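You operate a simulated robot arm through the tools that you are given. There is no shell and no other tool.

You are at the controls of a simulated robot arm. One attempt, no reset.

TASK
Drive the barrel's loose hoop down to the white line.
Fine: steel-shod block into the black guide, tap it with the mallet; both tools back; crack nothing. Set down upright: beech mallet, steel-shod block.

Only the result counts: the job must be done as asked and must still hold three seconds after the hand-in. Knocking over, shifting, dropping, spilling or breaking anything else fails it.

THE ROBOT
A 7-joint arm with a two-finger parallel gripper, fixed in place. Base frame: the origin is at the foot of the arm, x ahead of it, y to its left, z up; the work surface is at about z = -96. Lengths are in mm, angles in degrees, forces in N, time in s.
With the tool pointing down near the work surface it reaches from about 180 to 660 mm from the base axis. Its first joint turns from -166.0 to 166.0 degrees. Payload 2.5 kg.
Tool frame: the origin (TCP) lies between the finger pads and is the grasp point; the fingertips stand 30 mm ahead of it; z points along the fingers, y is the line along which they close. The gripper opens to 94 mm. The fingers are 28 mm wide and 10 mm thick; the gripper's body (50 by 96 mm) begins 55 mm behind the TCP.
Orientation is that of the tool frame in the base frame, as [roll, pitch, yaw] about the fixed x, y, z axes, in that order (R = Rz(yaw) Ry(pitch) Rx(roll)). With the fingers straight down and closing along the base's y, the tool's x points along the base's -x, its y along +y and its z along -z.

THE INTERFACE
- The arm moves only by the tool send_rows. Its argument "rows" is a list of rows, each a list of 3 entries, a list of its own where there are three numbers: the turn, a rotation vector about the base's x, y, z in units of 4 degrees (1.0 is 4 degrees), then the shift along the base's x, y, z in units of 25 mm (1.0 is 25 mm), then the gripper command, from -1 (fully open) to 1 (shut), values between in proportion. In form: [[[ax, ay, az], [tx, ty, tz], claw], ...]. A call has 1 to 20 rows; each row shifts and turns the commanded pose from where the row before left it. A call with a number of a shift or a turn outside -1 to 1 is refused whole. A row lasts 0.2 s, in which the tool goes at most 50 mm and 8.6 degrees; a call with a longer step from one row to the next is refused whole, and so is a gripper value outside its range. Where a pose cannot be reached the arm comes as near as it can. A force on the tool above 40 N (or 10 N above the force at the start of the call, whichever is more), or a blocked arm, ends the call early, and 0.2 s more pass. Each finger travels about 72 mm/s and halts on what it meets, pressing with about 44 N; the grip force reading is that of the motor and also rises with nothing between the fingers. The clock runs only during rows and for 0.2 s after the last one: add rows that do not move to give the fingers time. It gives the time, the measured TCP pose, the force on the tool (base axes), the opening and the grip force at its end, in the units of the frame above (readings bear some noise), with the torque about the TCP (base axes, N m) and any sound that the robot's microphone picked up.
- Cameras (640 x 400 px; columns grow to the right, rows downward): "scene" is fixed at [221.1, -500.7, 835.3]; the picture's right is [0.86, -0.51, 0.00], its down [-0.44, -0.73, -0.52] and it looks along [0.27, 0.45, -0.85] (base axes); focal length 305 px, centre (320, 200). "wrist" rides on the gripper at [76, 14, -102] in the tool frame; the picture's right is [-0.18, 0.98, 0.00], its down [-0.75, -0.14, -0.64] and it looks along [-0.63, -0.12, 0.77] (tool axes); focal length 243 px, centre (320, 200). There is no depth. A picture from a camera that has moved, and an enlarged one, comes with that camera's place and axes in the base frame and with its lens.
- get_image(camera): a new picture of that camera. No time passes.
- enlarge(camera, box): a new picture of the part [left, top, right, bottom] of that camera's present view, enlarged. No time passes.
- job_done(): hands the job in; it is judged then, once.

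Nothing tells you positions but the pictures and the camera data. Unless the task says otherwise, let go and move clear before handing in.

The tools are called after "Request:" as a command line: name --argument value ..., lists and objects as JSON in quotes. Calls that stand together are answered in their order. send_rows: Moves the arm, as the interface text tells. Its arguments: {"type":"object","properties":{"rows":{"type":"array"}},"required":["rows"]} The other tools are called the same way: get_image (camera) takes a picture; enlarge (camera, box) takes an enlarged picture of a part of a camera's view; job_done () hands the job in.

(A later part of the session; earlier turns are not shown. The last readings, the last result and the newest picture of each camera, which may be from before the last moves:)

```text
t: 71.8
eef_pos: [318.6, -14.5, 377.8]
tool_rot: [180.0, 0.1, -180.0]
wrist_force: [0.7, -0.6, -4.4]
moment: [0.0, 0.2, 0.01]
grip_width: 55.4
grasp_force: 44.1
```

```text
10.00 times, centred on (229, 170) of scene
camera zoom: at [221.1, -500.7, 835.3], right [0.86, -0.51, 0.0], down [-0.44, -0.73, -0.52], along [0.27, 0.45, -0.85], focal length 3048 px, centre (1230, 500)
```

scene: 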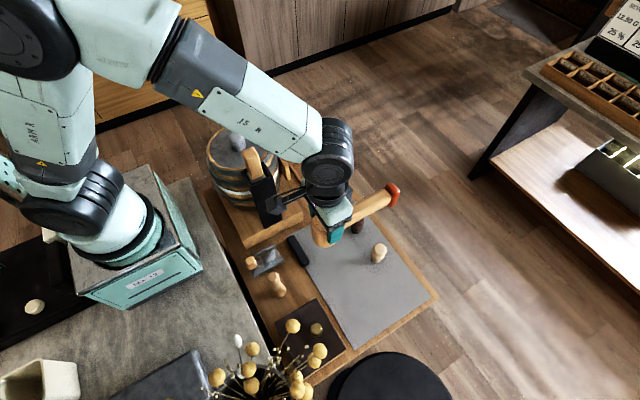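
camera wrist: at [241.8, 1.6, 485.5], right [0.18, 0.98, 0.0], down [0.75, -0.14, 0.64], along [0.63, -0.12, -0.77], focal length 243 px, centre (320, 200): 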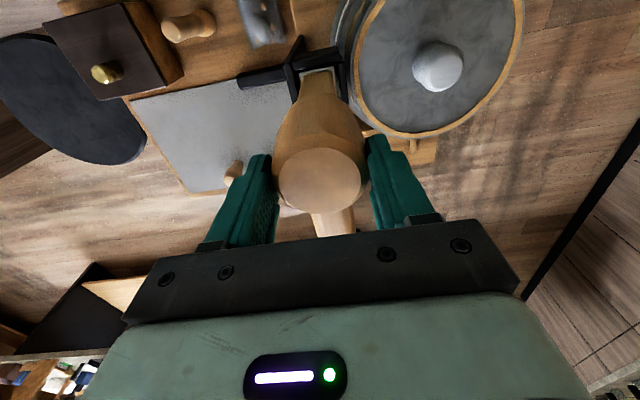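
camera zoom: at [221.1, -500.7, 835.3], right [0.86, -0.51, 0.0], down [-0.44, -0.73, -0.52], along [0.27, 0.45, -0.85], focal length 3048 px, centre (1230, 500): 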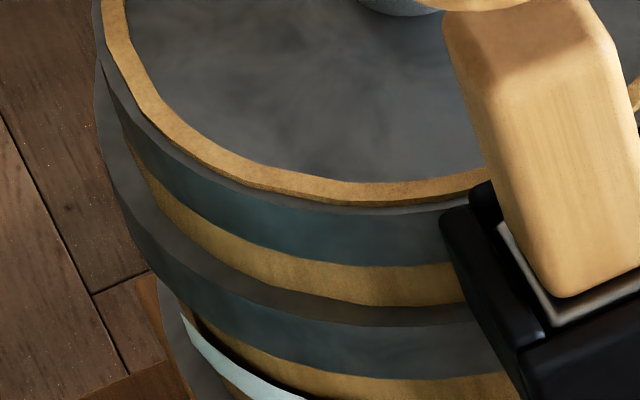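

The stroke made contact (the mallet slid up ~10 mm in the grip) but the hoop did not move. I'll try once more from higher, so the arm is at full speed at contact.

Request:
send_rows --rows '[[[0, 0, 0], [0, 0, 1], 1], [[0, 0, 0], [0, 0, 1], 1], [[0, 0, 0], [0, 0, 0], 1], [[0, 0, 0], [0, 0, 0], 1]]'

Request:
send_rows --rows '[[[0, 0, 0], [0, 0, -1], 1], [[0, 0, 0], [0, 0, -1], 1], [[0, 0, 0], [0, 0, -1], 1], [[0, 0, 0], [0, 0, -0.5], 1]]'

Request:
enlarge --camera "scene" --box '[212, 110, 292, 185]'

Request:
enlarge --camera "scene" --box '[205, 150, 253, 190]'

```text
t: 72.8
eef_pos: [318.6, -14.5, 425.5]
tool_rot: [179.9, -0.5, 179.9]
wrist_force: [0.2, 1.2, -3.6]
moment: [0.02, 0.18, 0.01]
grip_width: 55.6
grasp_force: 43.5
```

```text
t: 73.8
eef_pos: [320.1, -15.0, 341.3]
tool_rot: [180.0, 0.5, -180.0]
wrist_force: [-0.7, -0.2, 35.7]
moment: [-0.22, -0.3, -0.05]
grip_width: 55.9
grasp_force: 43.4
```

```text
5.33 times, centred on (252, 148) of scene
camera zoom: at [221.1, -500.7, 835.3], right [0.86, -0.51, 0.0], down [-0.44, -0.73, -0.52], along [0.27, 0.45, -0.85], focal length 1626 px, centre (683, 480)
```

zoom: 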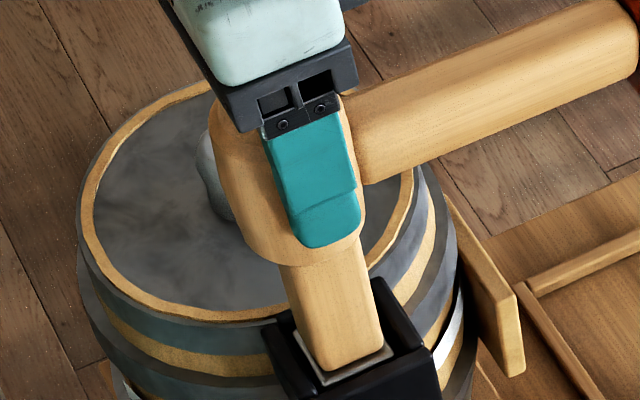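

```text
10.00 times, centred on (229, 170) of scene
camera zoom: at [221.1, -500.7, 835.3], right [0.86, -0.51, 0.0], down [-0.44, -0.73, -0.52], along [0.27, 0.45, -0.85], focal length 3048 px, centre (1230, 500)
```

zoom: 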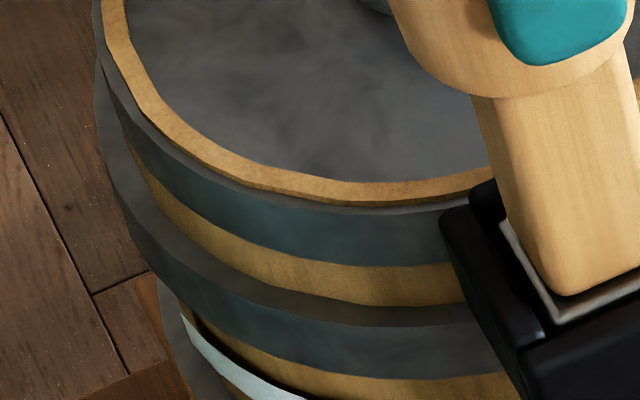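

So far my strokes were slowing at the moment of contact. I'll do one with contact in the middle of a full-speed row, reversing straight after.

Request:
send_rows --rows '[[[0, 0, 0], [0, 0, 0.5], 1], [[0, 0, 0], [0, 0, 1], 1], [[0, 0, 0], [0, 0, 0.9], 1], [[0, 0, 0], [0, 0, 0], 1], [[0, 0, 0], [0, 0, 0], 1]]'

Request:
send_rows --rows '[[[0, 0, 0], [0, 0, -1], 1], [[0, 0, 0], [0, 0, -1], 1], [[0, 0, 0], [0, 0, -1], 1], [[0, 0, 0], [0, 0, 1], 1], [[0, 0, 0], [0, 0, 1], 1], [[0, 0, 0], [0, 0, 0], 1]]'

Request:
enlarge --camera "scene" --box '[212, 110, 292, 185]'

Request:
enlarge --camera "scene" --box '[205, 150, 253, 190]'

```text
t: 75.0
eef_pos: [318.6, -12.8, 400.1]
tool_rot: [179.9, 0.0, 180.0]
wrist_force: [-0.1, -0.1, -4.6]
moment: [0.0, 0.19, -0.04]
grip_width: 55.3
grasp_force: 43.9
```

```text
t: 75.8
eef_pos: [321.8, -12.8, 337.1]
tool_rot: [180.0, 0.9, 179.9]
wrist_force: [-1.3, 0.0, 12.0]
moment: [0.04, 0.2, -0.02]
grip_width: 55.4
grasp_force: 43.3
stopped in row 3: the force on the tool passed its limit at 115 N (the readings are from after the stop); the commanded pose is now the measured one
```

```text
5.33 times, centred on (252, 148) of scene
camera zoom: at [221.1, -500.7, 835.3], right [0.86, -0.51, 0.0], down [-0.44, -0.73, -0.52], along [0.27, 0.45, -0.85], focal length 1626 px, centre (683, 480)
```

zoom: 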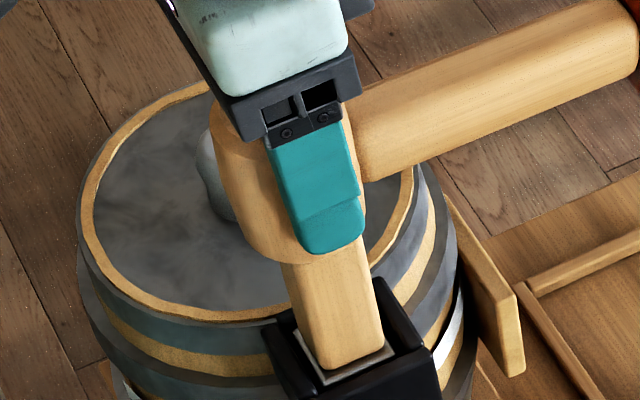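

```text
10.00 times, centred on (229, 170) of scene
camera zoom: at [221.1, -500.7, 835.3], right [0.86, -0.51, 0.0], down [-0.44, -0.73, -0.52], along [0.27, 0.45, -0.85], focal length 3048 px, centre (1230, 500)
```

zoom: 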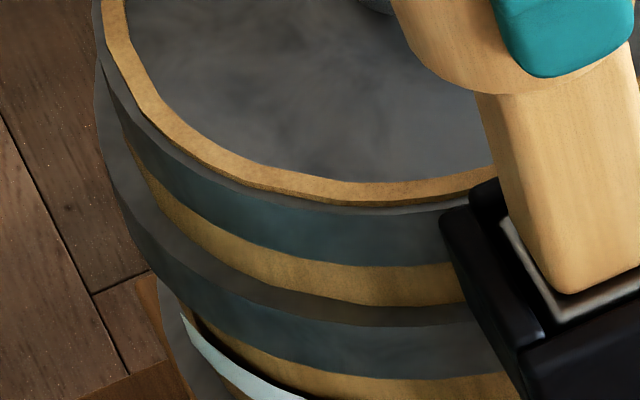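

That full-speed blow gave 115 N at the tool, yet the hoop shows no visible movement. I'll raise, straighten the tool and inspect.

Request:
send_rows --rows '[[[0, 0, 0], [0, 0, 0.4], 1], [[0, 0.2, 0], [-0.06, -0.05, 0.8], 1], [[0, 0, 0], [-0.06, 0, 0.8], 1], [[0, 0, 0], [0, 0, 0.8], 1], [[0, 0, 0], [0, 0, 0], 1]]'

Request:
get_image --camera "wrist"

Request:
enlarge --camera "scene" --box '[212, 110, 292, 185]'

Request:
enlarge --camera "scene" --box '[205, 150, 253, 190]'

Request:
enlarge --camera "scene" --box '[256, 140, 304, 180]'

```text
t: 77.0
eef_pos: [319.4, -13.6, 406.7]
tool_rot: [180.0, 0.0, 180.0]
wrist_force: [-0.2, 0.5, -5.7]
moment: [-0.01, 0.17, -0.01]
grip_width: 55.4
grasp_force: 43.8
```

```text
taken
camera wrist: at [241.7, 0.7, 508.9], right [0.18, 0.98, 0.0], down [0.75, -0.14, 0.64], along [0.63, -0.12, -0.77], focal length 243 px, centre (320, 200)
```

wrist: 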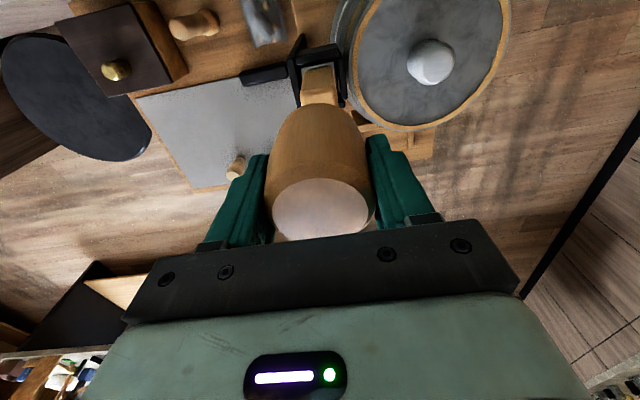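

```text
5.33 times, centred on (252, 148) of scene
camera zoom: at [221.1, -500.7, 835.3], right [0.86, -0.51, 0.0], down [-0.44, -0.73, -0.52], along [0.27, 0.45, -0.85], focal length 1626 px, centre (683, 480)
```

zoom: 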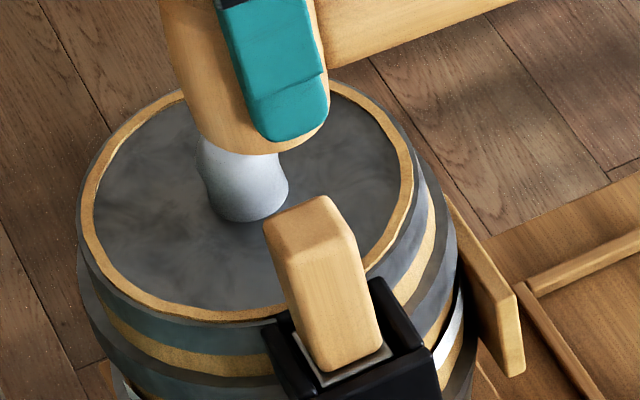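

```text
10.00 times, centred on (229, 170) of scene
camera zoom: at [221.1, -500.7, 835.3], right [0.86, -0.51, 0.0], down [-0.44, -0.73, -0.52], along [0.27, 0.45, -0.85], focal length 3048 px, centre (1230, 500)
```

zoom: 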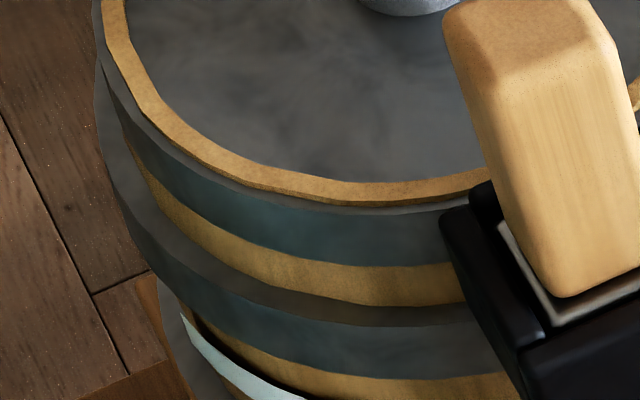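

```text
10.00 times, centred on (280, 160) of scene
camera zoom: at [221.1, -500.7, 835.3], right [0.86, -0.51, 0.0], down [-0.44, -0.73, -0.52], along [0.27, 0.45, -0.85], focal length 3048 px, centre (720, 600)
```

zoom: 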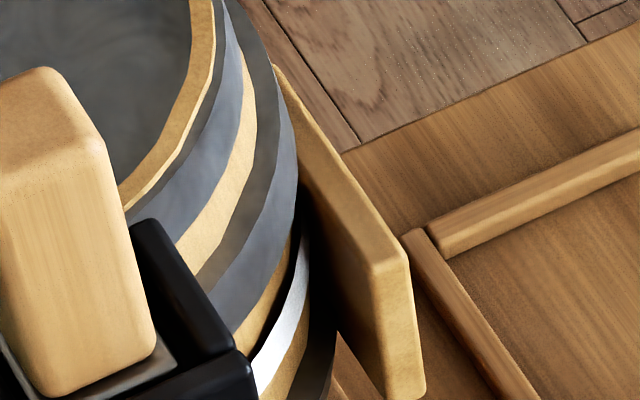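

The hoop hasn't moved at all. Before trying other blows I'd like an unobstructed look at the lug mechanism, so I'll carry the mallet back to its spot first.

Request:
send_rows --rows '[[[0, 0, 0], [0.1, -0.4, 0], 1], [[0, 0, 0], [0.2, -0.7, 0], 1], [[0, 0, 0], [0.2, -0.9, 0], 1], [[0, 0, 0], [0.2, -0.9, 0], 1], [[0, 0, 0], [0.2, -0.9, 0], 1], [[0, 0, 0], [0.2, -0.9, 0], 1], [[0, 0, 0], [0.2, -0.9, 0], 1], [[0, 0, 0], [0.2, -0.9, 0], 1], [[0, 0, 0], [0.2, -0.9, 0], 1], [[0, 0, 0], [0.2, -0.9, 0], 1], [[0, 0, 0], [0.2, -0.9, 0], 1], [[0, 0, 0], [0.2, -0.9, 0], 1], [[0, 0, 0], [0.2, -0.9, 0], 1], [[0, 0, 0], [0.2, -0.9, 0], 1], [[0, 0, 0], [0.2, -0.9, 0], 1], [[0, 0, 0], [0.2, -0.9, 0], 1], [[0, 0, 0], [0.2, -0.9, 0], 1], [[0, 0, 0], [0.2, -0.9, 0], 1], [[0, 0, 0], [0.12, -0.5, 0], 1], [[0, 0, 0], [0, 0, 0], 1]]'

Request:
get_image --camera "wrist"

Request:
get_image --camera "scene"

```text
t: 81.2
eef_pos: [409.1, -414.7, 406.6]
tool_rot: [-180.0, 0.1, -180.0]
wrist_force: [0.1, 0.1, -4.1]
moment: [-0.01, 0.2, -0.02]
grip_width: 55.4
grasp_force: 44.0
```

```text
taken
camera wrist: at [332.0, -399.8, 508.6], right [0.18, 0.98, 0.0], down [0.75, -0.14, 0.64], along [0.63, -0.12, -0.77], focal length 243 px, centre (320, 200)
```

wrist: 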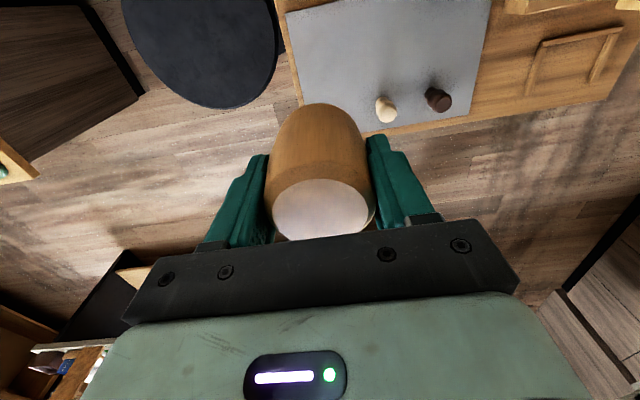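

```text
taken
```

scene: 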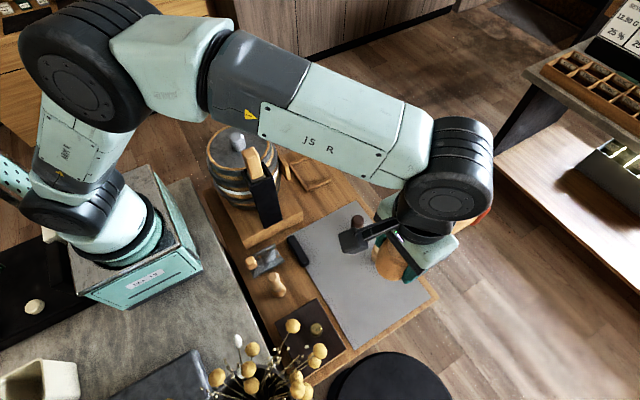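

Request:
send_rows --rows '[[[0, 0, 0], [-0.08, 0, -0.5], 1], [[0, 0, 0], [-0.08, 0, -0.8], 1], [[0, 0, 0], [0, 0, -0.9], 1], [[0, 0, 0], [0, 0, -0.9], 1], [[0, 0, 0], [0, 0, -0.9], 1], [[0, 0, 0], [0, 0, -0.9], 1], [[0, 0, 0], [0, 0, -0.9], 1], [[0, 0, 0], [0, 0, -0.9], 1], [[0, 0, 0], [0, 0, -0.9], 1], [[0, 0, 0], [0, 0, -0.9], 1], [[0, 0, 0], [0, 0, -0.9], 1], [[0, 0, 0], [0, 0, -0.9], 1], [[0, 0, 0], [0, 0, -0.9], 1], [[0, 0, 0], [0, 0, -0.9], 1], [[0, 0, 0], [0, 0, -0.9], 1], [[0, 0, 0], [0, 0, -0.9], 1], [[0, 0, 0], [0, 0, -0.9], 1], [[0, 0, 0], [0, 0, -0.6], 1], [[0, 0, 0], [0, 0, 0], 1]]'

Request:
get_image --camera "wrist"

Request:
enlarge --camera "scene" --box '[320, 240, 450, 350]'

```text
t: 85.2
eef_pos: [404.0, -414.6, 20.5]
tool_rot: [-179.9, 0.1, -180.0]
wrist_force: [-0.1, 0.1, -4.7]
moment: [0.06, 0.17, 0.02]
grip_width: 55.3
grasp_force: 43.9
```

```text
taken
camera wrist: at [327.9, -399.6, 123.4], right [0.18, 0.98, 0.0], down [0.75, -0.14, 0.64], along [0.63, -0.12, -0.77], focal length 243 px, centre (320, 200)
```

wrist: 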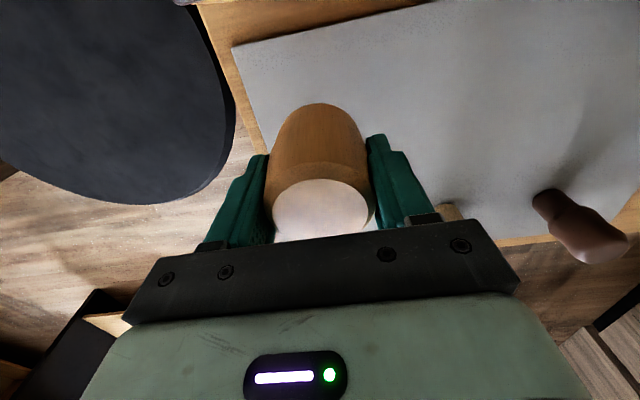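

```text
3.64 times, centred on (385, 295) of scene
camera zoom: at [221.1, -500.7, 835.3], right [0.86, -0.51, 0.0], down [-0.44, -0.73, -0.52], along [0.27, 0.45, -0.85], focal length 1108 px, centre (84, -146)
```

zoom: 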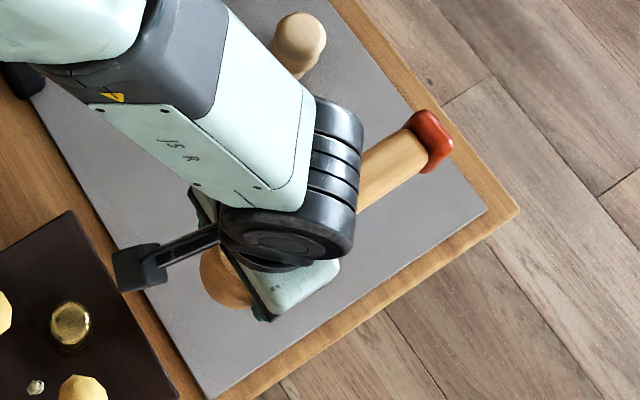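

Request:
send_rows --rows '[[[0, 0, 0], [0, 0, -0.5], 1], [[0, 0, 0], [0, 0, -0.5], 1], [[0, 0, 0], [0, 0, -0.5], 1], [[0, 0, 0], [0, 0, -0.3], 1], [[0, 0, 0], [0, 0, 0], 1]]'

Request:
send_rows --rows '[[[0, 0, 0], [0, 0, -0.12], 1], [[0, 0, 0], [0, 0, -0.12], 1], [[0, 0, 0], [0, 0, 0], 1]]'

Request:
send_rows --rows '[[[0, 0, 0], [0, 0, -0.1], 1], [[0, 0, 0], [0, 0, 0], 1]]'

```text
t: 86.4
eef_pos: [404.1, -415.4, -23.5]
tool_rot: [-179.9, 0.1, 180.0]
wrist_force: [1.1, -0.7, -5.0]
moment: [0.02, 0.18, 0.01]
grip_width: 55.4
grasp_force: 43.9
```

```text
t: 87.2
eef_pos: [405.4, -414.7, -30.3]
tool_rot: [179.9, 0.1, -179.9]
wrist_force: [0.1, 0.1, -5.0]
moment: [-0.01, 0.21, 0.03]
grip_width: 55.4
grasp_force: 43.9
```

```text
t: 87.8
eef_pos: [404.5, -414.0, -31.9]
tool_rot: [-179.9, 0.1, -180.0]
wrist_force: [0.6, 0.5, -4.0]
moment: [0.0, 0.15, 0.01]
grip_width: 55.6
grasp_force: 44.1
```

Request:
send_rows --rows '[[[0, 0, 0], [0, 0, -0.08], 1], [[0, 0, 0], [0, 0, 0], 1]]'

Request:
send_rows --rows '[[[0, 0, 0], [0, 0, -0.08], 1], [[0, 0, 0], [0, 0, 0], 1]]'

Request:
enlarge --camera "scene" --box '[340, 260, 420, 320]'

```text
t: 88.4
eef_pos: [404.0, -414.4, -34.6]
tool_rot: [180.0, 0.1, -179.9]
wrist_force: [-0.2, 0.2, -4.4]
moment: [-0.01, 0.17, 0.0]
grip_width: 55.4
grasp_force: 43.6
```

```text
t: 89.0
eef_pos: [404.6, -413.3, -36.2]
tool_rot: [179.9, 0.1, 180.0]
wrist_force: [-0.1, 0.2, -5.1]
moment: [0.01, 0.2, -0.01]
grip_width: 55.2
grasp_force: 43.8
```

```text
6.67 times, centred on (380, 290) of scene
camera zoom: at [221.1, -500.7, 835.3], right [0.86, -0.51, 0.0], down [-0.44, -0.73, -0.52], along [0.27, 0.45, -0.85], focal length 2032 px, centre (-80, -400)
```

zoom: 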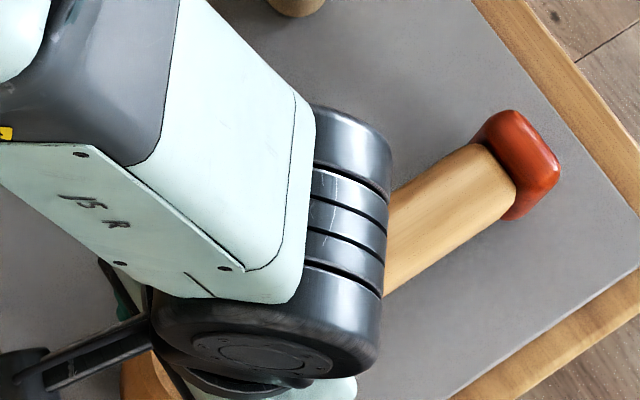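

Request:
send_rows --rows '[[[0, 0, 0], [0, 0, -0.08], 1], [[0, 0, 0], [0, 0, -0.08], 1], [[0, 0, 0], [0, 0, 0], 1]]'

Request:
send_rows --rows '[[[0, 0, 0], [0, 0, -0.08], 1], [[0, 0, 0], [0, 0, -0.08], 1], [[0, 0, 0], [0, 0, 0], 1]]'

```text
t: 89.8
eef_pos: [404.2, -416.1, -39.3]
tool_rot: [-179.8, 0.1, 179.9]
wrist_force: [-6.0, -0.9, 3.7]
moment: [0.13, -1.02, -0.19]
grip_width: 55.5
grasp_force: 43.9
```

```text
t: 90.6
eef_pos: [404.4, -413.0, -43.5]
tool_rot: [-179.9, 0.1, -180.0]
wrist_force: [-1.7, -0.1, -2.2]
moment: [-0.13, -0.25, -0.31]
grip_width: 55.4
grasp_force: 44.0
```

Request:
get_image --camera "wrist"

Request:
enlarge --camera "scene" --box '[340, 260, 420, 320]'

Request:
send_rows --rows '[[[0, 0, 0], [0, 0, -0.06], 1], [[0, 0, 0], [0, 0, 0], 1]]'

```text
taken
camera wrist: at [327.8, -398.7, 57.9], right [0.18, 0.98, 0.0], down [0.75, -0.14, 0.64], along [0.63, -0.12, -0.77], focal length 243 px, centre (320, 200)
```

wrist: 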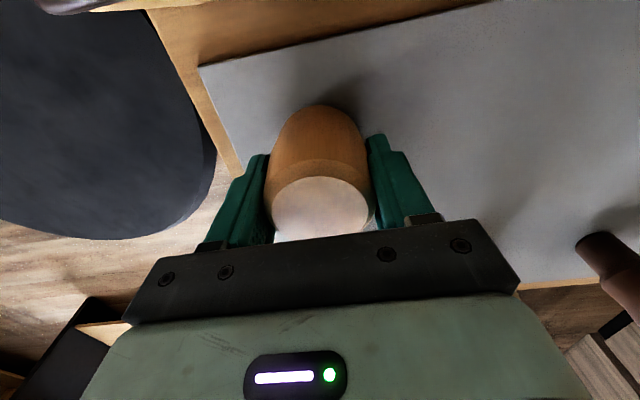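

```text
6.67 times, centred on (380, 290) of scene
camera zoom: at [221.1, -500.7, 835.3], right [0.86, -0.51, 0.0], down [-0.44, -0.73, -0.52], along [0.27, 0.45, -0.85], focal length 2032 px, centre (-80, -400)
```

zoom: 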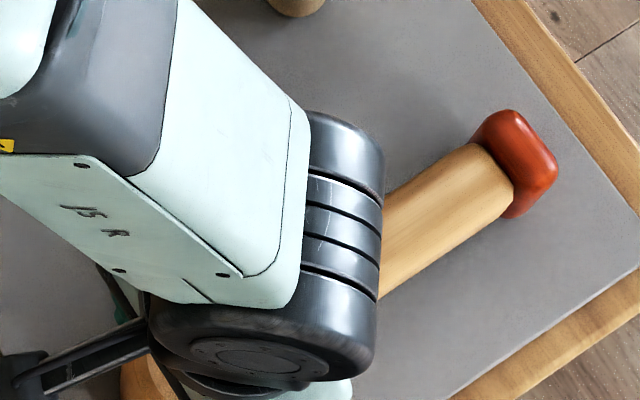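

```text
t: 91.2
eef_pos: [403.4, -414.6, -44.3]
tool_rot: [-180.0, 0.0, -179.9]
wrist_force: [-4.2, 0.0, 2.3]
moment: [0.07, -0.84, 0.19]
grip_width: 55.2
grasp_force: 43.9
```

Request:
send_rows --rows '[[[0, 0, 0], [0, 0, -0.06], 1], [[0, 0, 0], [0, 0, 0], 1]]'

Request:
send_rows --rows '[[[0, 0, 0], [0, 0, -0.06], 1], [[0, 0, 0], [0, 0, 0], 1]]'

Request:
send_rows --rows '[[[0, 0, 0], [0, 0, -0.06], 1], [[0, 0, 0], [0, 0, 0], 1]]'

```text
t: 91.8
eef_pos: [404.1, -414.3, -45.2]
tool_rot: [180.0, 0.0, 179.8]
wrist_force: [-11.2, 6.9, 25.1]
moment: [0.54, 0.2, 0.0]
grip_width: 55.5
grasp_force: 43.9
```

```text
t: 92.4
eef_pos: [405.0, -414.3, -48.0]
tool_rot: [179.9, 0.3, -179.9]
wrist_force: [-11.3, 9.9, 37.8]
moment: [0.87, 0.16, -0.07]
grip_width: 55.6
grasp_force: 43.4
```

```text
t: 93.0
eef_pos: [405.2, -414.0, -49.1]
tool_rot: [-179.8, 0.3, -180.0]
wrist_force: [-4.3, 10.5, 37.4]
moment: [0.96, 0.16, -0.06]
grip_width: 55.6
grasp_force: 43.9
```

The head is now flat on the mat. Easing off and opening.

Request:
send_rows --rows '[[[0, 0, 0], [0, 0, 0.08], 1], [[0, 0, 0], [0, 0, 0], 1]]'

Request:
send_rows --rows '[[[0, 0, 0], [0, 0, 0], -0.3], [[0, 0, 0], [0, 0, 0], -0.6], [[0, 0, 0], [0, 0, 0], -0.9], [[0, 0, 0], [0, 0, 0], -1], [[0, 0, 0], [0, 0, 0], -1]]'

Request:
send_rows --rows '[[[0, 0, 0], [0, 0, 0.5], -1], [[0, 0, 0], [0, 0, 1], -1], [[0, 0, 0], [0, 0, 1], -1], [[0, 0, 0], [0, 0, 1], -1], [[0, 0, 0], [0, 0, 1], -1], [[0, 0, 0], [0, 0, 1], -1], [[0, 0, 0], [0, 0, 1], -1], [[0, 0, 0], [0, 0, 1], -1], [[0, 0, 0], [0, 0, 0], -1]]'

Request:
get_image --camera "wrist"

Request:
enlarge --camera "wrist" --box '[240, 40, 400, 160]'

```text
t: 93.6
eef_pos: [402.9, -414.2, -48.6]
tool_rot: [179.9, 0.1, 179.8]
wrist_force: [4.6, 0.5, 2.6]
moment: [0.18, -1.38, -0.05]
grip_width: 55.7
grasp_force: 44.2
```

```text
t: 94.8
eef_pos: [403.3, -415.0, -46.3]
tool_rot: [179.9, 0.0, 179.9]
wrist_force: [-0.1, 0.2, 0.1]
moment: [0.02, -0.02, 0.0]
grip_width: 93.9
grasp_force: 0.0
```

```text
t: 96.8
eef_pos: [405.6, -413.7, 139.5]
tool_rot: [180.0, 0.1, -180.0]
wrist_force: [1.2, 0.2, 0.8]
moment: [0.04, 0.02, -0.04]
grip_width: 93.9
grasp_force: 0.1
```

```text
taken
camera wrist: at [327.4, -398.9, 242.2], right [0.18, 0.98, 0.0], down [0.75, -0.14, 0.64], along [0.63, -0.12, -0.77], focal length 243 px, centre (320, 200)
```

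wrist: 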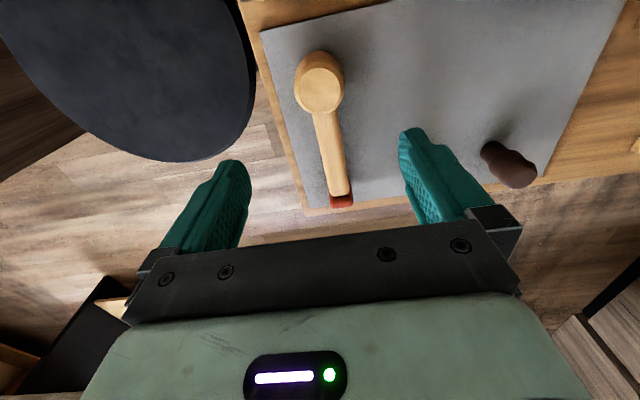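

```text
3.33 times, centred on (320, 100) of wrist
camera zoom: at [327.4, -398.9, 242.2], right [0.18, 0.98, 0.0], down [0.75, -0.14, 0.64], along [0.63, -0.12, -0.77], focal length 809 px, centre (320, 533)
```

zoom: 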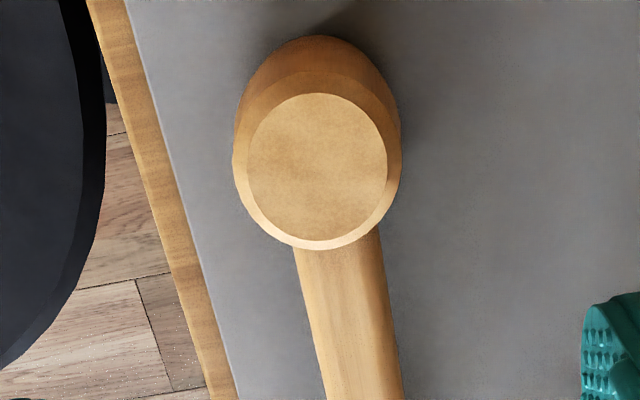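

The mallet stands back in its place. Now I'll go look at the lug and hoop from the low -x/-y diagonal to see what actually moves.

Request:
send_rows --rows '[[[0, 0, 0], [0, 0.5, 1], -1], [[0, 0, 0], [0, 0.5, 1], -1], [[0, 0, 0], [0, 0.5, 1], -1], [[0, 0, 0], [0, 0.5, 1], -1], [[0, 0, 0], [0, 0.5, 1], -1], [[0, 0, 0], [0, 0.5, 1], -1], [[0, 0, 1], [-0.74, 0.9, 0], -1], [[0, 0, 1], [-0.74, 0.9, 0], -1], [[0, 0, 1], [-0.74, 0.9, 0], -1], [[0, 0, 1], [-0.74, 0.9, 0], -1], [[0, 0, 1], [-0.74, 0.9, 0], -1], [[0, 0, 1], [-0.74, 0.9, 0], -1], [[0, 0, 1], [-0.74, 0.9, 0], -1], [[0, 0, 1], [-0.74, 0.9, 0], -1], [[0, 0, 1], [0, 0, 0], -1], [[0, 0, 1], [0, 0, 0], -1], [[0, 0, 1], [0, 0, 0], -1], [[0, 0, 0.25], [0, 0, 0], -1], [[0, 0, 0], [0, 0, 0], -1]]'

Request:
send_rows --rows '[[[0.707, -0.707, 0], [0, 0.2, -0.3], -1], [[0.707, -0.707, 0], [0, 0.2, -0.3], -1], [[0.707, -0.707, 0], [0, 0.2, -0.3], -1], [[0.707, -0.707, 0], [0, 0.2, -0.3], -1], [[0.707, -0.707, 0], [0, 0.2, -0.3], -1], [[0.707, -0.707, 0], [0, 0.2, -0.3], -1], [[0.707, -0.707, 0], [0, 0.2, -0.3], -1], [[0.707, -0.707, 0], [0, 0.2, -0.3], -1], [[0.707, -0.707, 0], [0, 0.2, -0.3], -1], [[0, 0, 0], [0, 0, 0], -1]]'

Request:
get_image --camera "wrist"

```text
t: 100.8
eef_pos: [255.8, -158.9, 289.3]
tool_rot: [180.0, 0.0, -134.9]
wrist_force: [1.0, 0.1, -0.1]
moment: [0.01, 0.0, 0.03]
grip_width: 94.2
grasp_force: 0.0
```

```text
t: 103.0
eef_pos: [279.5, -134.8, 227.0]
tool_rot: [179.8, 36.2, -134.9]
wrist_force: [0.4, 0.2, 0.0]
moment: [0.0, 0.04, 0.0]
grip_width: 94.0
grasp_force: 0.1
out of reach, approached as far as the arm can: row 5, 6, 7, 8, 9
```

```text
taken
camera wrist: at [182.8, -209.9, 264.3], right [-0.59, 0.8, 0.11], down [0.26, 0.06, 0.96], along [0.76, 0.6, -0.25], focal length 243 px, centre (320, 200)
```

wrist: 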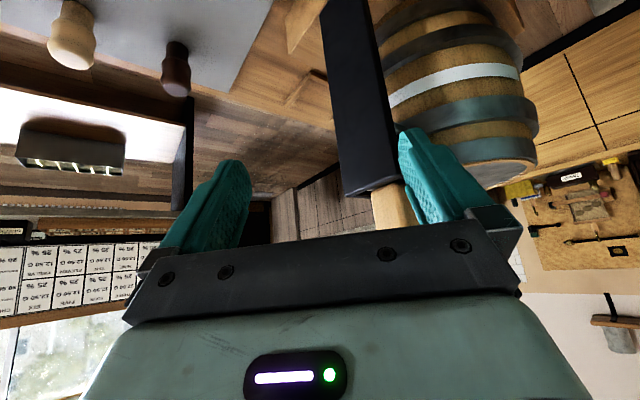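

Request:
enlarge --camera "wrist" --box '[300, 0, 560, 220]'

Request:
enlarge --camera "wrist" --box '[370, 40, 550, 160]'

```text
1.82 times, centred on (430, 110) of wrist
camera zoom: at [182.8, -209.9, 264.3], right [-0.59, 0.8, 0.11], down [0.26, 0.06, 0.96], along [0.76, 0.6, -0.25], focal length 441 px, centre (120, 364)
```

zoom: 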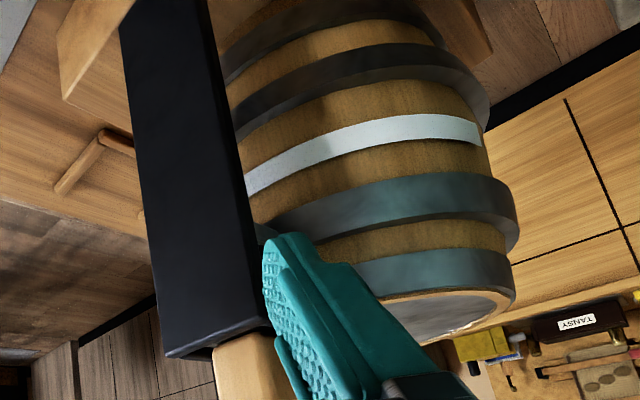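

```text
3.33 times, centred on (460, 100) of wrist
camera zoom: at [182.8, -209.9, 264.3], right [-0.59, 0.8, 0.11], down [0.26, 0.06, 0.96], along [0.76, 0.6, -0.25], focal length 809 px, centre (-147, 533)
```

zoom: 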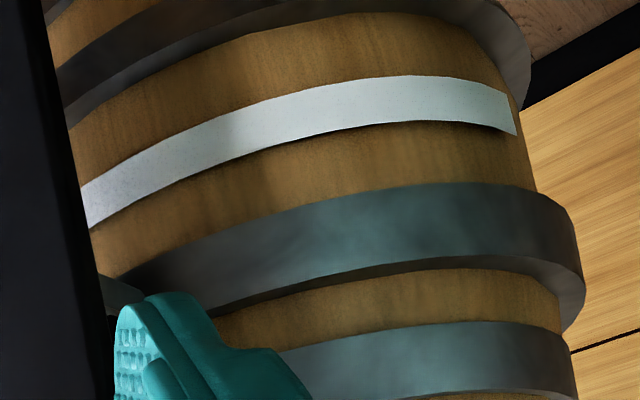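

Side view: the loose hoop sits about 20 mm above the white line and hasn't budged. My head-grip blows are cushioned and not fast enough, so I'll re-take the mallet by its handle and swing it (wrist turn plus drop) for a faster tap.

Request:
send_rows --rows '[[[-0.707, 0.707, 0], [0, -0.2, 0.4], -1], [[-0.707, 0.707, 0], [0, -0.2, 0.4], -1], [[-0.707, 0.707, 0], [0, -0.2, 0.4], -1], [[-0.707, 0.707, 0], [0, -0.2, 0.4], -1], [[-0.707, 0.707, 0], [0.3, -0.4, 0.4], -1], [[-0.707, 0.707, 0], [0.3, -0.4, 0.2], -1], [[-0.707, 0.707, 0], [0.3, -0.4, 0], -1], [[-0.707, 0.707, 0], [0.3, -0.4, 0], -1], [[-0.707, 0.707, 0], [0.3, -0.4, 0], -1], [[0, 0, -1], [0.6, -0.5, 0], -1], [[0, 0, -1], [0.6, -0.5, 0], -1], [[0, 0, -1], [0.6, -0.5, 0], -1], [[0, 0, -1], [0.6, -0.5, 0], -1], [[0, 0, -1], [0.6, -0.5, 0], -1], [[0, 0, -1], [0.6, -0.5, 0], -1], [[0, 0, -1], [0.6, -0.5, 0], -1], [[0, 0, -1], [0.6, -0.5, 0], -1], [[0, 0, -1], [0.5, -0.5, 0], -1], [[0, 0, -1], [0.5, -0.5, 0], -1], [[0, 0, -1], [0.5, -0.5, 0], -1]]'

Request:
send_rows --rows '[[[0, 0, -0.25], [0, 0, 0], -1], [[0, 0, 0], [0, 0, 0], -1]]'

```text
t: 107.2
eef_pos: [475.1, -342.9, 283.4]
tool_rot: [180.0, 0.0, -179.0]
wrist_force: [-0.4, 0.2, 0.1]
moment: [-0.02, 0.01, -0.03]
grip_width: 93.7
grasp_force: 0.0
```

```text
t: 107.8
eef_pos: [474.1, -341.5, 282.9]
tool_rot: [179.9, 0.1, 179.9]
wrist_force: [0.3, 0.5, -0.7]
moment: [-0.02, 0.01, 0.02]
grip_width: 94.1
grasp_force: 0.0
```

Request:
send_rows --rows '[[[0, 0, 0], [0.08, -0.37, -0.9], -1], [[0, 0, 0], [0.08, -0.37, -0.9], -1], [[0, 0, 0], [0.08, -0.37, -0.9], -1], [[0, 0, 0], [0.08, -0.37, -0.9], -1], [[0, 0, 0], [0.08, -0.37, -0.9], -1], [[0, 0, 0], [0.08, -0.37, -0.9], -1], [[0, 0, 0], [0.08, -0.37, -0.9], -1], [[0, 0, 0], [0.08, -0.37, -0.9], -1], [[0, 0, 0], [0, 0, 0], -1]]'

Request:
get_image --camera "wrist"

Request:
enlarge --camera "wrist" --box '[220, 0, 420, 180]'

```text
t: 109.8
eef_pos: [491.7, -415.1, 102.4]
tool_rot: [-179.9, 0.1, 180.0]
wrist_force: [0.9, -0.2, 0.4]
moment: [-0.05, -0.03, 0.04]
grip_width: 94.0
grasp_force: 0.0
```

```text
taken
camera wrist: at [414.9, -400.3, 204.2], right [0.18, 0.98, 0.0], down [0.75, -0.14, 0.64], along [0.63, -0.12, -0.77], focal length 243 px, centre (320, 200)
```

wrist: 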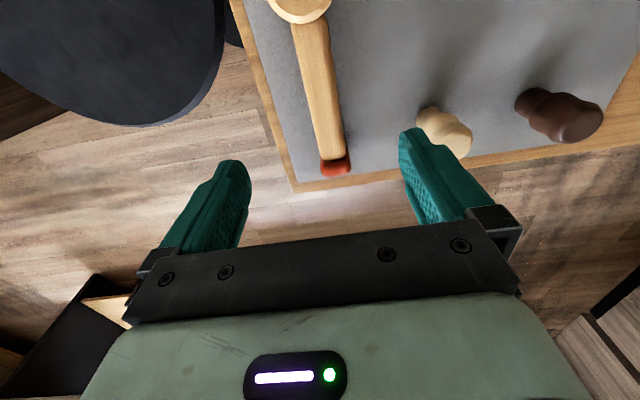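

```text
2.22 times, centred on (320, 90) of wrist
camera zoom: at [414.9, -400.3, 204.2], right [0.18, 0.98, 0.0], down [0.75, -0.14, 0.64], along [0.63, -0.12, -0.77], focal length 539 px, centre (320, 444)
```

zoom: 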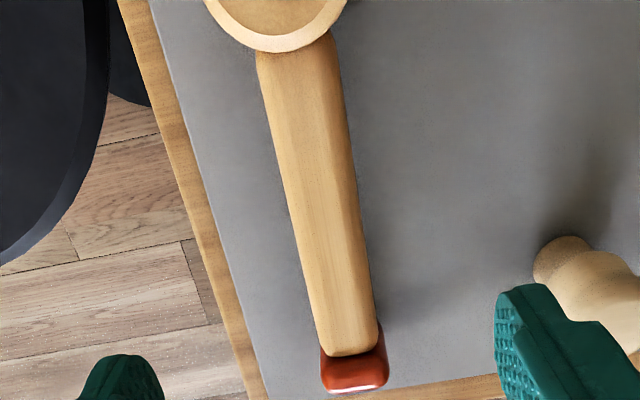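

Request:
send_rows --rows '[[[0, 0, 0], [0, 0.1, -0.9], -1], [[0, 0, 0], [0, 0, -0.9], -1], [[0, 0, 0], [0, 0, -0.9], -1], [[0, 0, 0], [0, 0, -0.9], -1], [[0, 0, 0], [0, 0, -0.9], -1], [[0, 0, 0], [0, 0, -0.9], -1], [[0, 0, 0], [0, 0, -0.6], -1], [[0, 0, 0], [0, 0, -0.2], -1], [[0, 0, 0], [0, 0, 0], -1]]'

Request:
get_image --camera "wrist"

Request:
enlarge --camera "scene" --box '[340, 240, 440, 330]'

```text
t: 111.8
eef_pos: [490.7, -412.5, -52.2]
tool_rot: [-179.9, 0.1, 179.8]
wrist_force: [0.3, 0.2, -0.8]
moment: [-0.01, 0.0, -0.03]
grip_width: 94.3
grasp_force: 0.1
```

```text
taken
camera wrist: at [414.2, -398.0, 49.1], right [0.18, 0.98, 0.0], down [0.75, -0.14, 0.64], along [0.63, -0.12, -0.77], focal length 243 px, centre (320, 200)
```

wrist: 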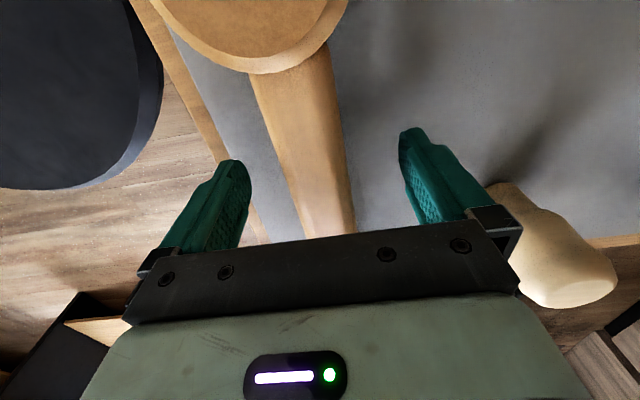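

```text
4.44 times, centred on (390, 285) of scene
camera zoom: at [221.1, -500.7, 835.3], right [0.86, -0.51, 0.0], down [-0.44, -0.73, -0.52], along [0.27, 0.45, -0.85], focal length 1355 px, centre (9, -178)
```

zoom: 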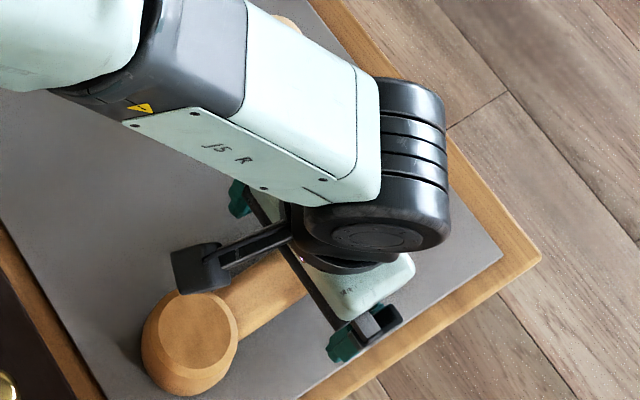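

Request:
send_rows --rows '[[[0, 0, 0], [0, 0, -0.16], -1], [[0, 0, 0], [0, 0, 0], -1], [[0, 0, 0], [0, 0, 0], 1], [[0, 0, 0], [0, 0, 0], 1], [[0, 0, 0], [0, 0, 0], 1], [[0, 0, 0], [0, 0, 0], 1], [[0, 0, 0], [0, 0, 0], 1], [[0, 0, 0], [0, 0, 0], 1]]'

Request:
send_rows --rows '[[[0, 0, 0], [0, 0, 0.2], 1], [[0, 0, 0], [0, 0, 0.2], 1], [[0, 0, 0], [0, 0, 0.2], 1], [[0, 0, 0], [0, 0, 0.2], 1], [[0, 0, 0], [0, 0, 0], 1]]'

Request:
get_image --camera "wrist"

Request:
enlarge --camera "scene" --box '[340, 240, 440, 330]'

```text
t: 113.6
eef_pos: [491.0, -414.3, -56.9]
tool_rot: [-180.0, 0.1, -179.9]
wrist_force: [0.6, -2.2, -0.4]
moment: [0.02, 0.13, 0.19]
grip_width: 36.3
grasp_force: 43.7
```

```text
t: 114.8
eef_pos: [490.6, -412.8, -36.5]
tool_rot: [180.0, 0.0, 180.0]
wrist_force: [-0.6, -0.6, -5.0]
moment: [-0.02, -0.26, 0.01]
grip_width: 36.3
grasp_force: 43.9
```

```text
taken
camera wrist: at [414.0, -397.8, 65.4], right [0.18, 0.98, 0.0], down [0.75, -0.14, 0.64], along [0.63, -0.12, -0.77], focal length 243 px, centre (320, 200)
```

wrist: 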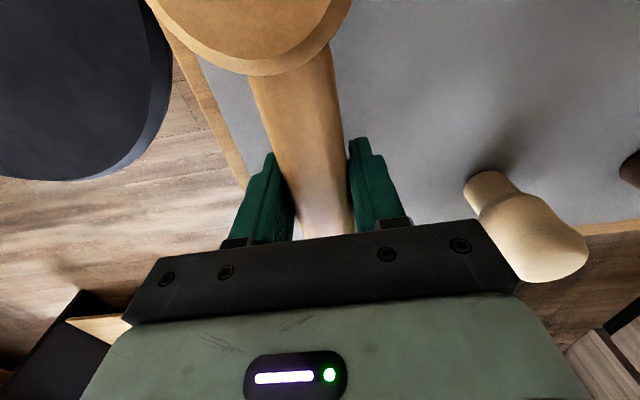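

```text
4.44 times, centred on (390, 285) of scene
camera zoom: at [221.1, -500.7, 835.3], right [0.86, -0.51, 0.0], down [-0.44, -0.73, -0.52], along [0.27, 0.45, -0.85], focal length 1355 px, centre (9, -178)
```

zoom: 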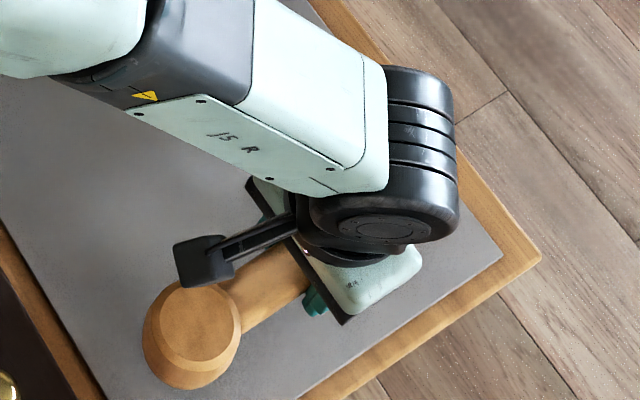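

Held firmly by the handle, level. Lifting and carrying to above the block again.

Request:
send_rows --rows '[[[0, 0, 0], [0, 0, 0.3], 1], [[0, 0, 0], [0, 0, 0.5], 1], [[0, 0, 0], [0, 0, 0.7], 1], [[0, 0, 0], [0, 0, 0.7], 1], [[0, 0, 0], [0, 0, 0.7], 1], [[0, 0, 0], [0, 0, 0.7], 1], [[0, 0, 0], [0, 0, 0.7], 1], [[0, 0, 0], [0, 0, 0.7], 1], [[0, 0, 0], [0, 0, 0.7], 1], [[0, 0, 0], [-0.1, 0.3, 0.7], 1], [[0, 0, 0], [-0.2, 0.6, 0.7], 1], [[0, 0, 0], [-0.2, 0.7, 0.7], 1], [[0, 0, 0], [-0.2, 0.7, 0.7], 1], [[0, 0, 0], [-0.2, 0.7, 0.7], 1], [[0, 0, 0], [-0.2, 0.7, 0.7], 1], [[0, 0, 0], [-0.2, 0.7, 0.7], 1], [[0, 0, 0], [-0.2, 0.7, 0.7], 1], [[0, 0, 0], [-0.2, 0.7, 0.7], 1], [[0, 0, 0], [-0.2, 0.7, 0.7], 1], [[0, 0, 0], [-0.2, 0.7, 0.7], 1]]'

Request:
get_image --camera "scene"

```text
t: 119.0
eef_pos: [438.5, -233.6, 298.5]
tool_rot: [179.9, 0.1, 179.9]
wrist_force: [1.0, -0.4, -4.2]
moment: [-0.01, -0.21, 0.01]
grip_width: 36.2
grasp_force: 43.5
```

```text
taken
```

scene: 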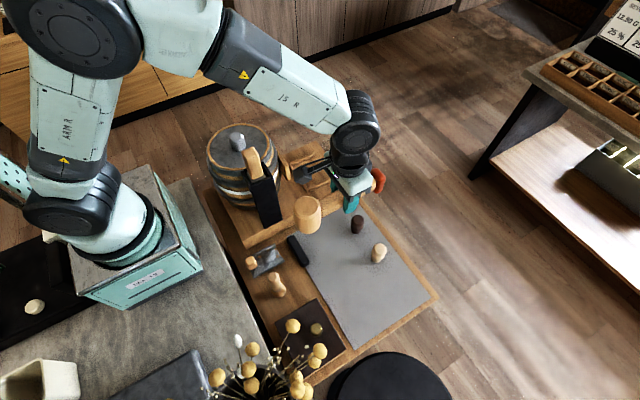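

Request:
send_rows --rows '[[[0, 0, 0], [0, 0, 0.8], 1], [[0, 0, 0], [0, 0, 0.8], 1], [[0, 0, 0], [0, 0, 0.8], 1], [[0, 0, 0], [0, 0, 0.8], 1], [[0, 0, 0], [0, 0.3, 0.8], 1], [[0, 0, 0], [-0.1, 0.6, 0], 1], [[0, 0, 0], [-0.13, 0.8, 0], 1], [[0, 0, 0], [-0.13, 0.8, 0], 1], [[0, 0, 0], [-0.13, 0.8, 0], 1], [[0, 0, 0], [-0.13, 0.8, 0], 1], [[0, 0, 0], [-0.13, 0.8, 0], 1], [[0, 0, 0], [-0.13, 0.8, 0], 1], [[0, 0, 0], [-0.13, 0.8, 0], 1], [[0, 0, 0], [-0.13, 0.8, 0], 1], [[0, 0, 0], [-0.13, 0.8, 0], 1], [[0, 0, 0], [-0.1, 0.6, 0], 1], [[0, 0, 0], [0, 0.1, 0], 1], [[0, 0, 0], [0, 0, 0], 1]]'

Request:
get_image --camera "wrist"

Request:
enlarge --camera "scene" --box '[212, 100, 308, 190]'

```text
t: 122.8
eef_pos: [404.4, -12.4, 397.7]
tool_rot: [179.9, 0.1, 179.9]
wrist_force: [-0.7, 0.0, -3.9]
moment: [-0.02, -0.22, -0.03]
grip_width: 36.3
grasp_force: 43.9
```

```text
taken
camera wrist: at [327.8, 2.5, 500.4], right [0.18, 0.98, 0.0], down [0.75, -0.14, 0.64], along [0.63, -0.12, -0.77], focal length 243 px, centre (320, 200)
```

wrist: 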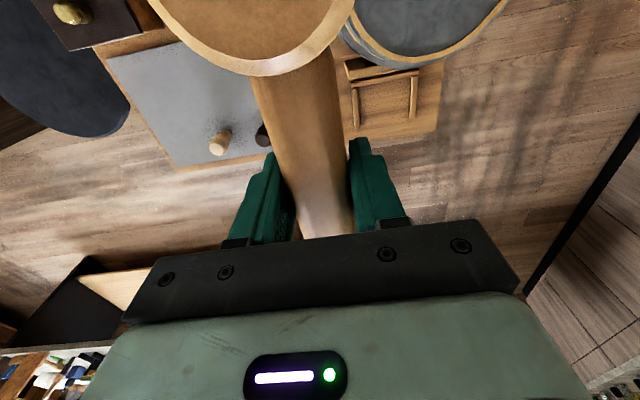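

```text
4.44 times, centred on (260, 145) of scene
camera zoom: at [221.1, -500.7, 835.3], right [0.86, -0.51, 0.0], down [-0.44, -0.73, -0.52], along [0.27, 0.45, -0.85], focal length 1355 px, centre (587, 444)
```

zoom: 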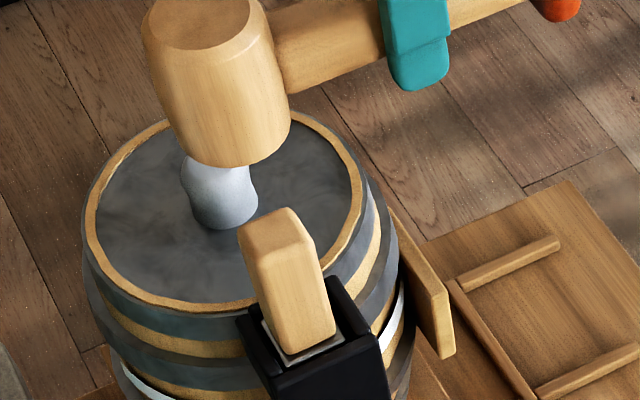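

Head is above the block. I'll find the contact height gently first.

Request:
send_rows --rows '[[[0, 0, 0], [0.02, -0.05, -0.6], 1], [[0, 0, 0], [0, 0, -0.8], 1], [[0, 0, 0], [0, 0, -0.8], 1], [[0, 0, 0], [0, 0, -0.2], 1], [[0, 0, 0], [0, 0, 0], 1]]'

Request:
send_rows --rows '[[[0, 0, 0], [0, 0, -0.12], 1], [[0, 0, 0], [0, 0, 0], 1]]'

Request:
send_rows --rows '[[[0, 0, 0], [0, 0, -0.12], 1], [[0, 0, 0], [0, 0, 0], 1]]'

Request:
enlarge --camera "scene" --box '[212, 100, 308, 190]'

```text
t: 124.0
eef_pos: [405.1, -14.3, 337.3]
tool_rot: [180.0, 0.1, 180.0]
wrist_force: [-1.1, -0.5, -5.0]
moment: [-0.02, -0.22, -0.01]
grip_width: 36.4
grasp_force: 44.0
```

```text
t: 124.6
eef_pos: [404.7, -13.6, 334.6]
tool_rot: [180.0, 0.1, -179.9]
wrist_force: [-0.6, -0.6, -4.1]
moment: [0.01, -0.24, 0.02]
grip_width: 36.2
grasp_force: 44.1
```

```text
t: 125.2
eef_pos: [405.8, -13.6, 332.8]
tool_rot: [180.0, 0.1, 180.0]
wrist_force: [-0.5, -0.1, -4.1]
moment: [0.0, -0.26, 0.0]
grip_width: 36.1
grasp_force: 43.7
```

```text
4.44 times, centred on (260, 145) of scene
camera zoom: at [221.1, -500.7, 835.3], right [0.86, -0.51, 0.0], down [-0.44, -0.73, -0.52], along [0.27, 0.45, -0.85], focal length 1355 px, centre (587, 444)
```

zoom: 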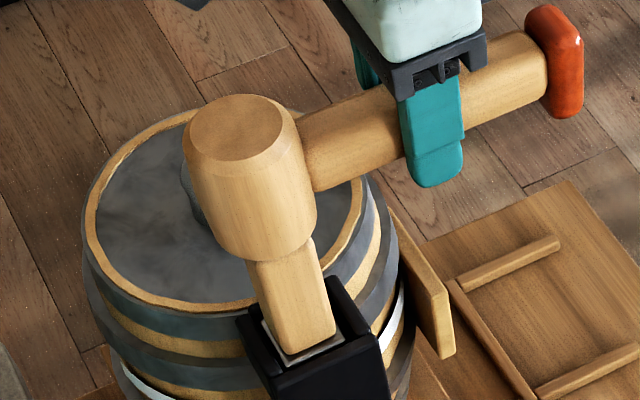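

Request:
send_rows --rows '[[[0, 0, 0], [0, 0, -0.16], 1], [[0, 0, 0], [0, 0, 0], 1]]'

Request:
send_rows --rows '[[[0, 0, 0], [0, 0, -0.12], 1], [[0, 0, 0], [0, 0, 0], 1]]'

Request:
send_rows --rows '[[[0, 0, 0], [0, 0, -0.12], 1], [[0, 0, 0], [0, 0, 0], 1]]'

Request:
send_rows --rows '[[[0, 0, 0], [0, 0, -0.12], 1], [[0, 0, 0], [0, 0, 0], 1]]'

```text
t: 125.8
eef_pos: [406.4, -15.0, 327.6]
tool_rot: [179.9, 0.1, -179.9]
wrist_force: [0.4, 0.1, -4.5]
moment: [0.04, -0.21, -0.03]
grip_width: 36.3
grasp_force: 43.9
```

```text
t: 126.4
eef_pos: [404.7, -14.9, 326.5]
tool_rot: [-179.9, 0.1, 180.0]
wrist_force: [-0.9, -0.4, 12.5]
moment: [-0.04, 1.33, -0.01]
grip_width: 36.2
grasp_force: 44.2
```

```text
t: 127.0
eef_pos: [405.9, -14.9, 324.1]
tool_rot: [-179.9, 0.2, 180.0]
wrist_force: [6.6, -0.9, 19.3]
moment: [0.01, 1.22, 0.03]
grip_width: 36.2
grasp_force: 43.8
```

```text
t: 127.6
eef_pos: [404.5, -13.8, 319.2]
tool_rot: [180.0, 0.1, -179.9]
wrist_force: [5.5, 0.6, 18.1]
moment: [-0.02, 1.2, 0.05]
grip_width: 36.2
grasp_force: 44.0
```

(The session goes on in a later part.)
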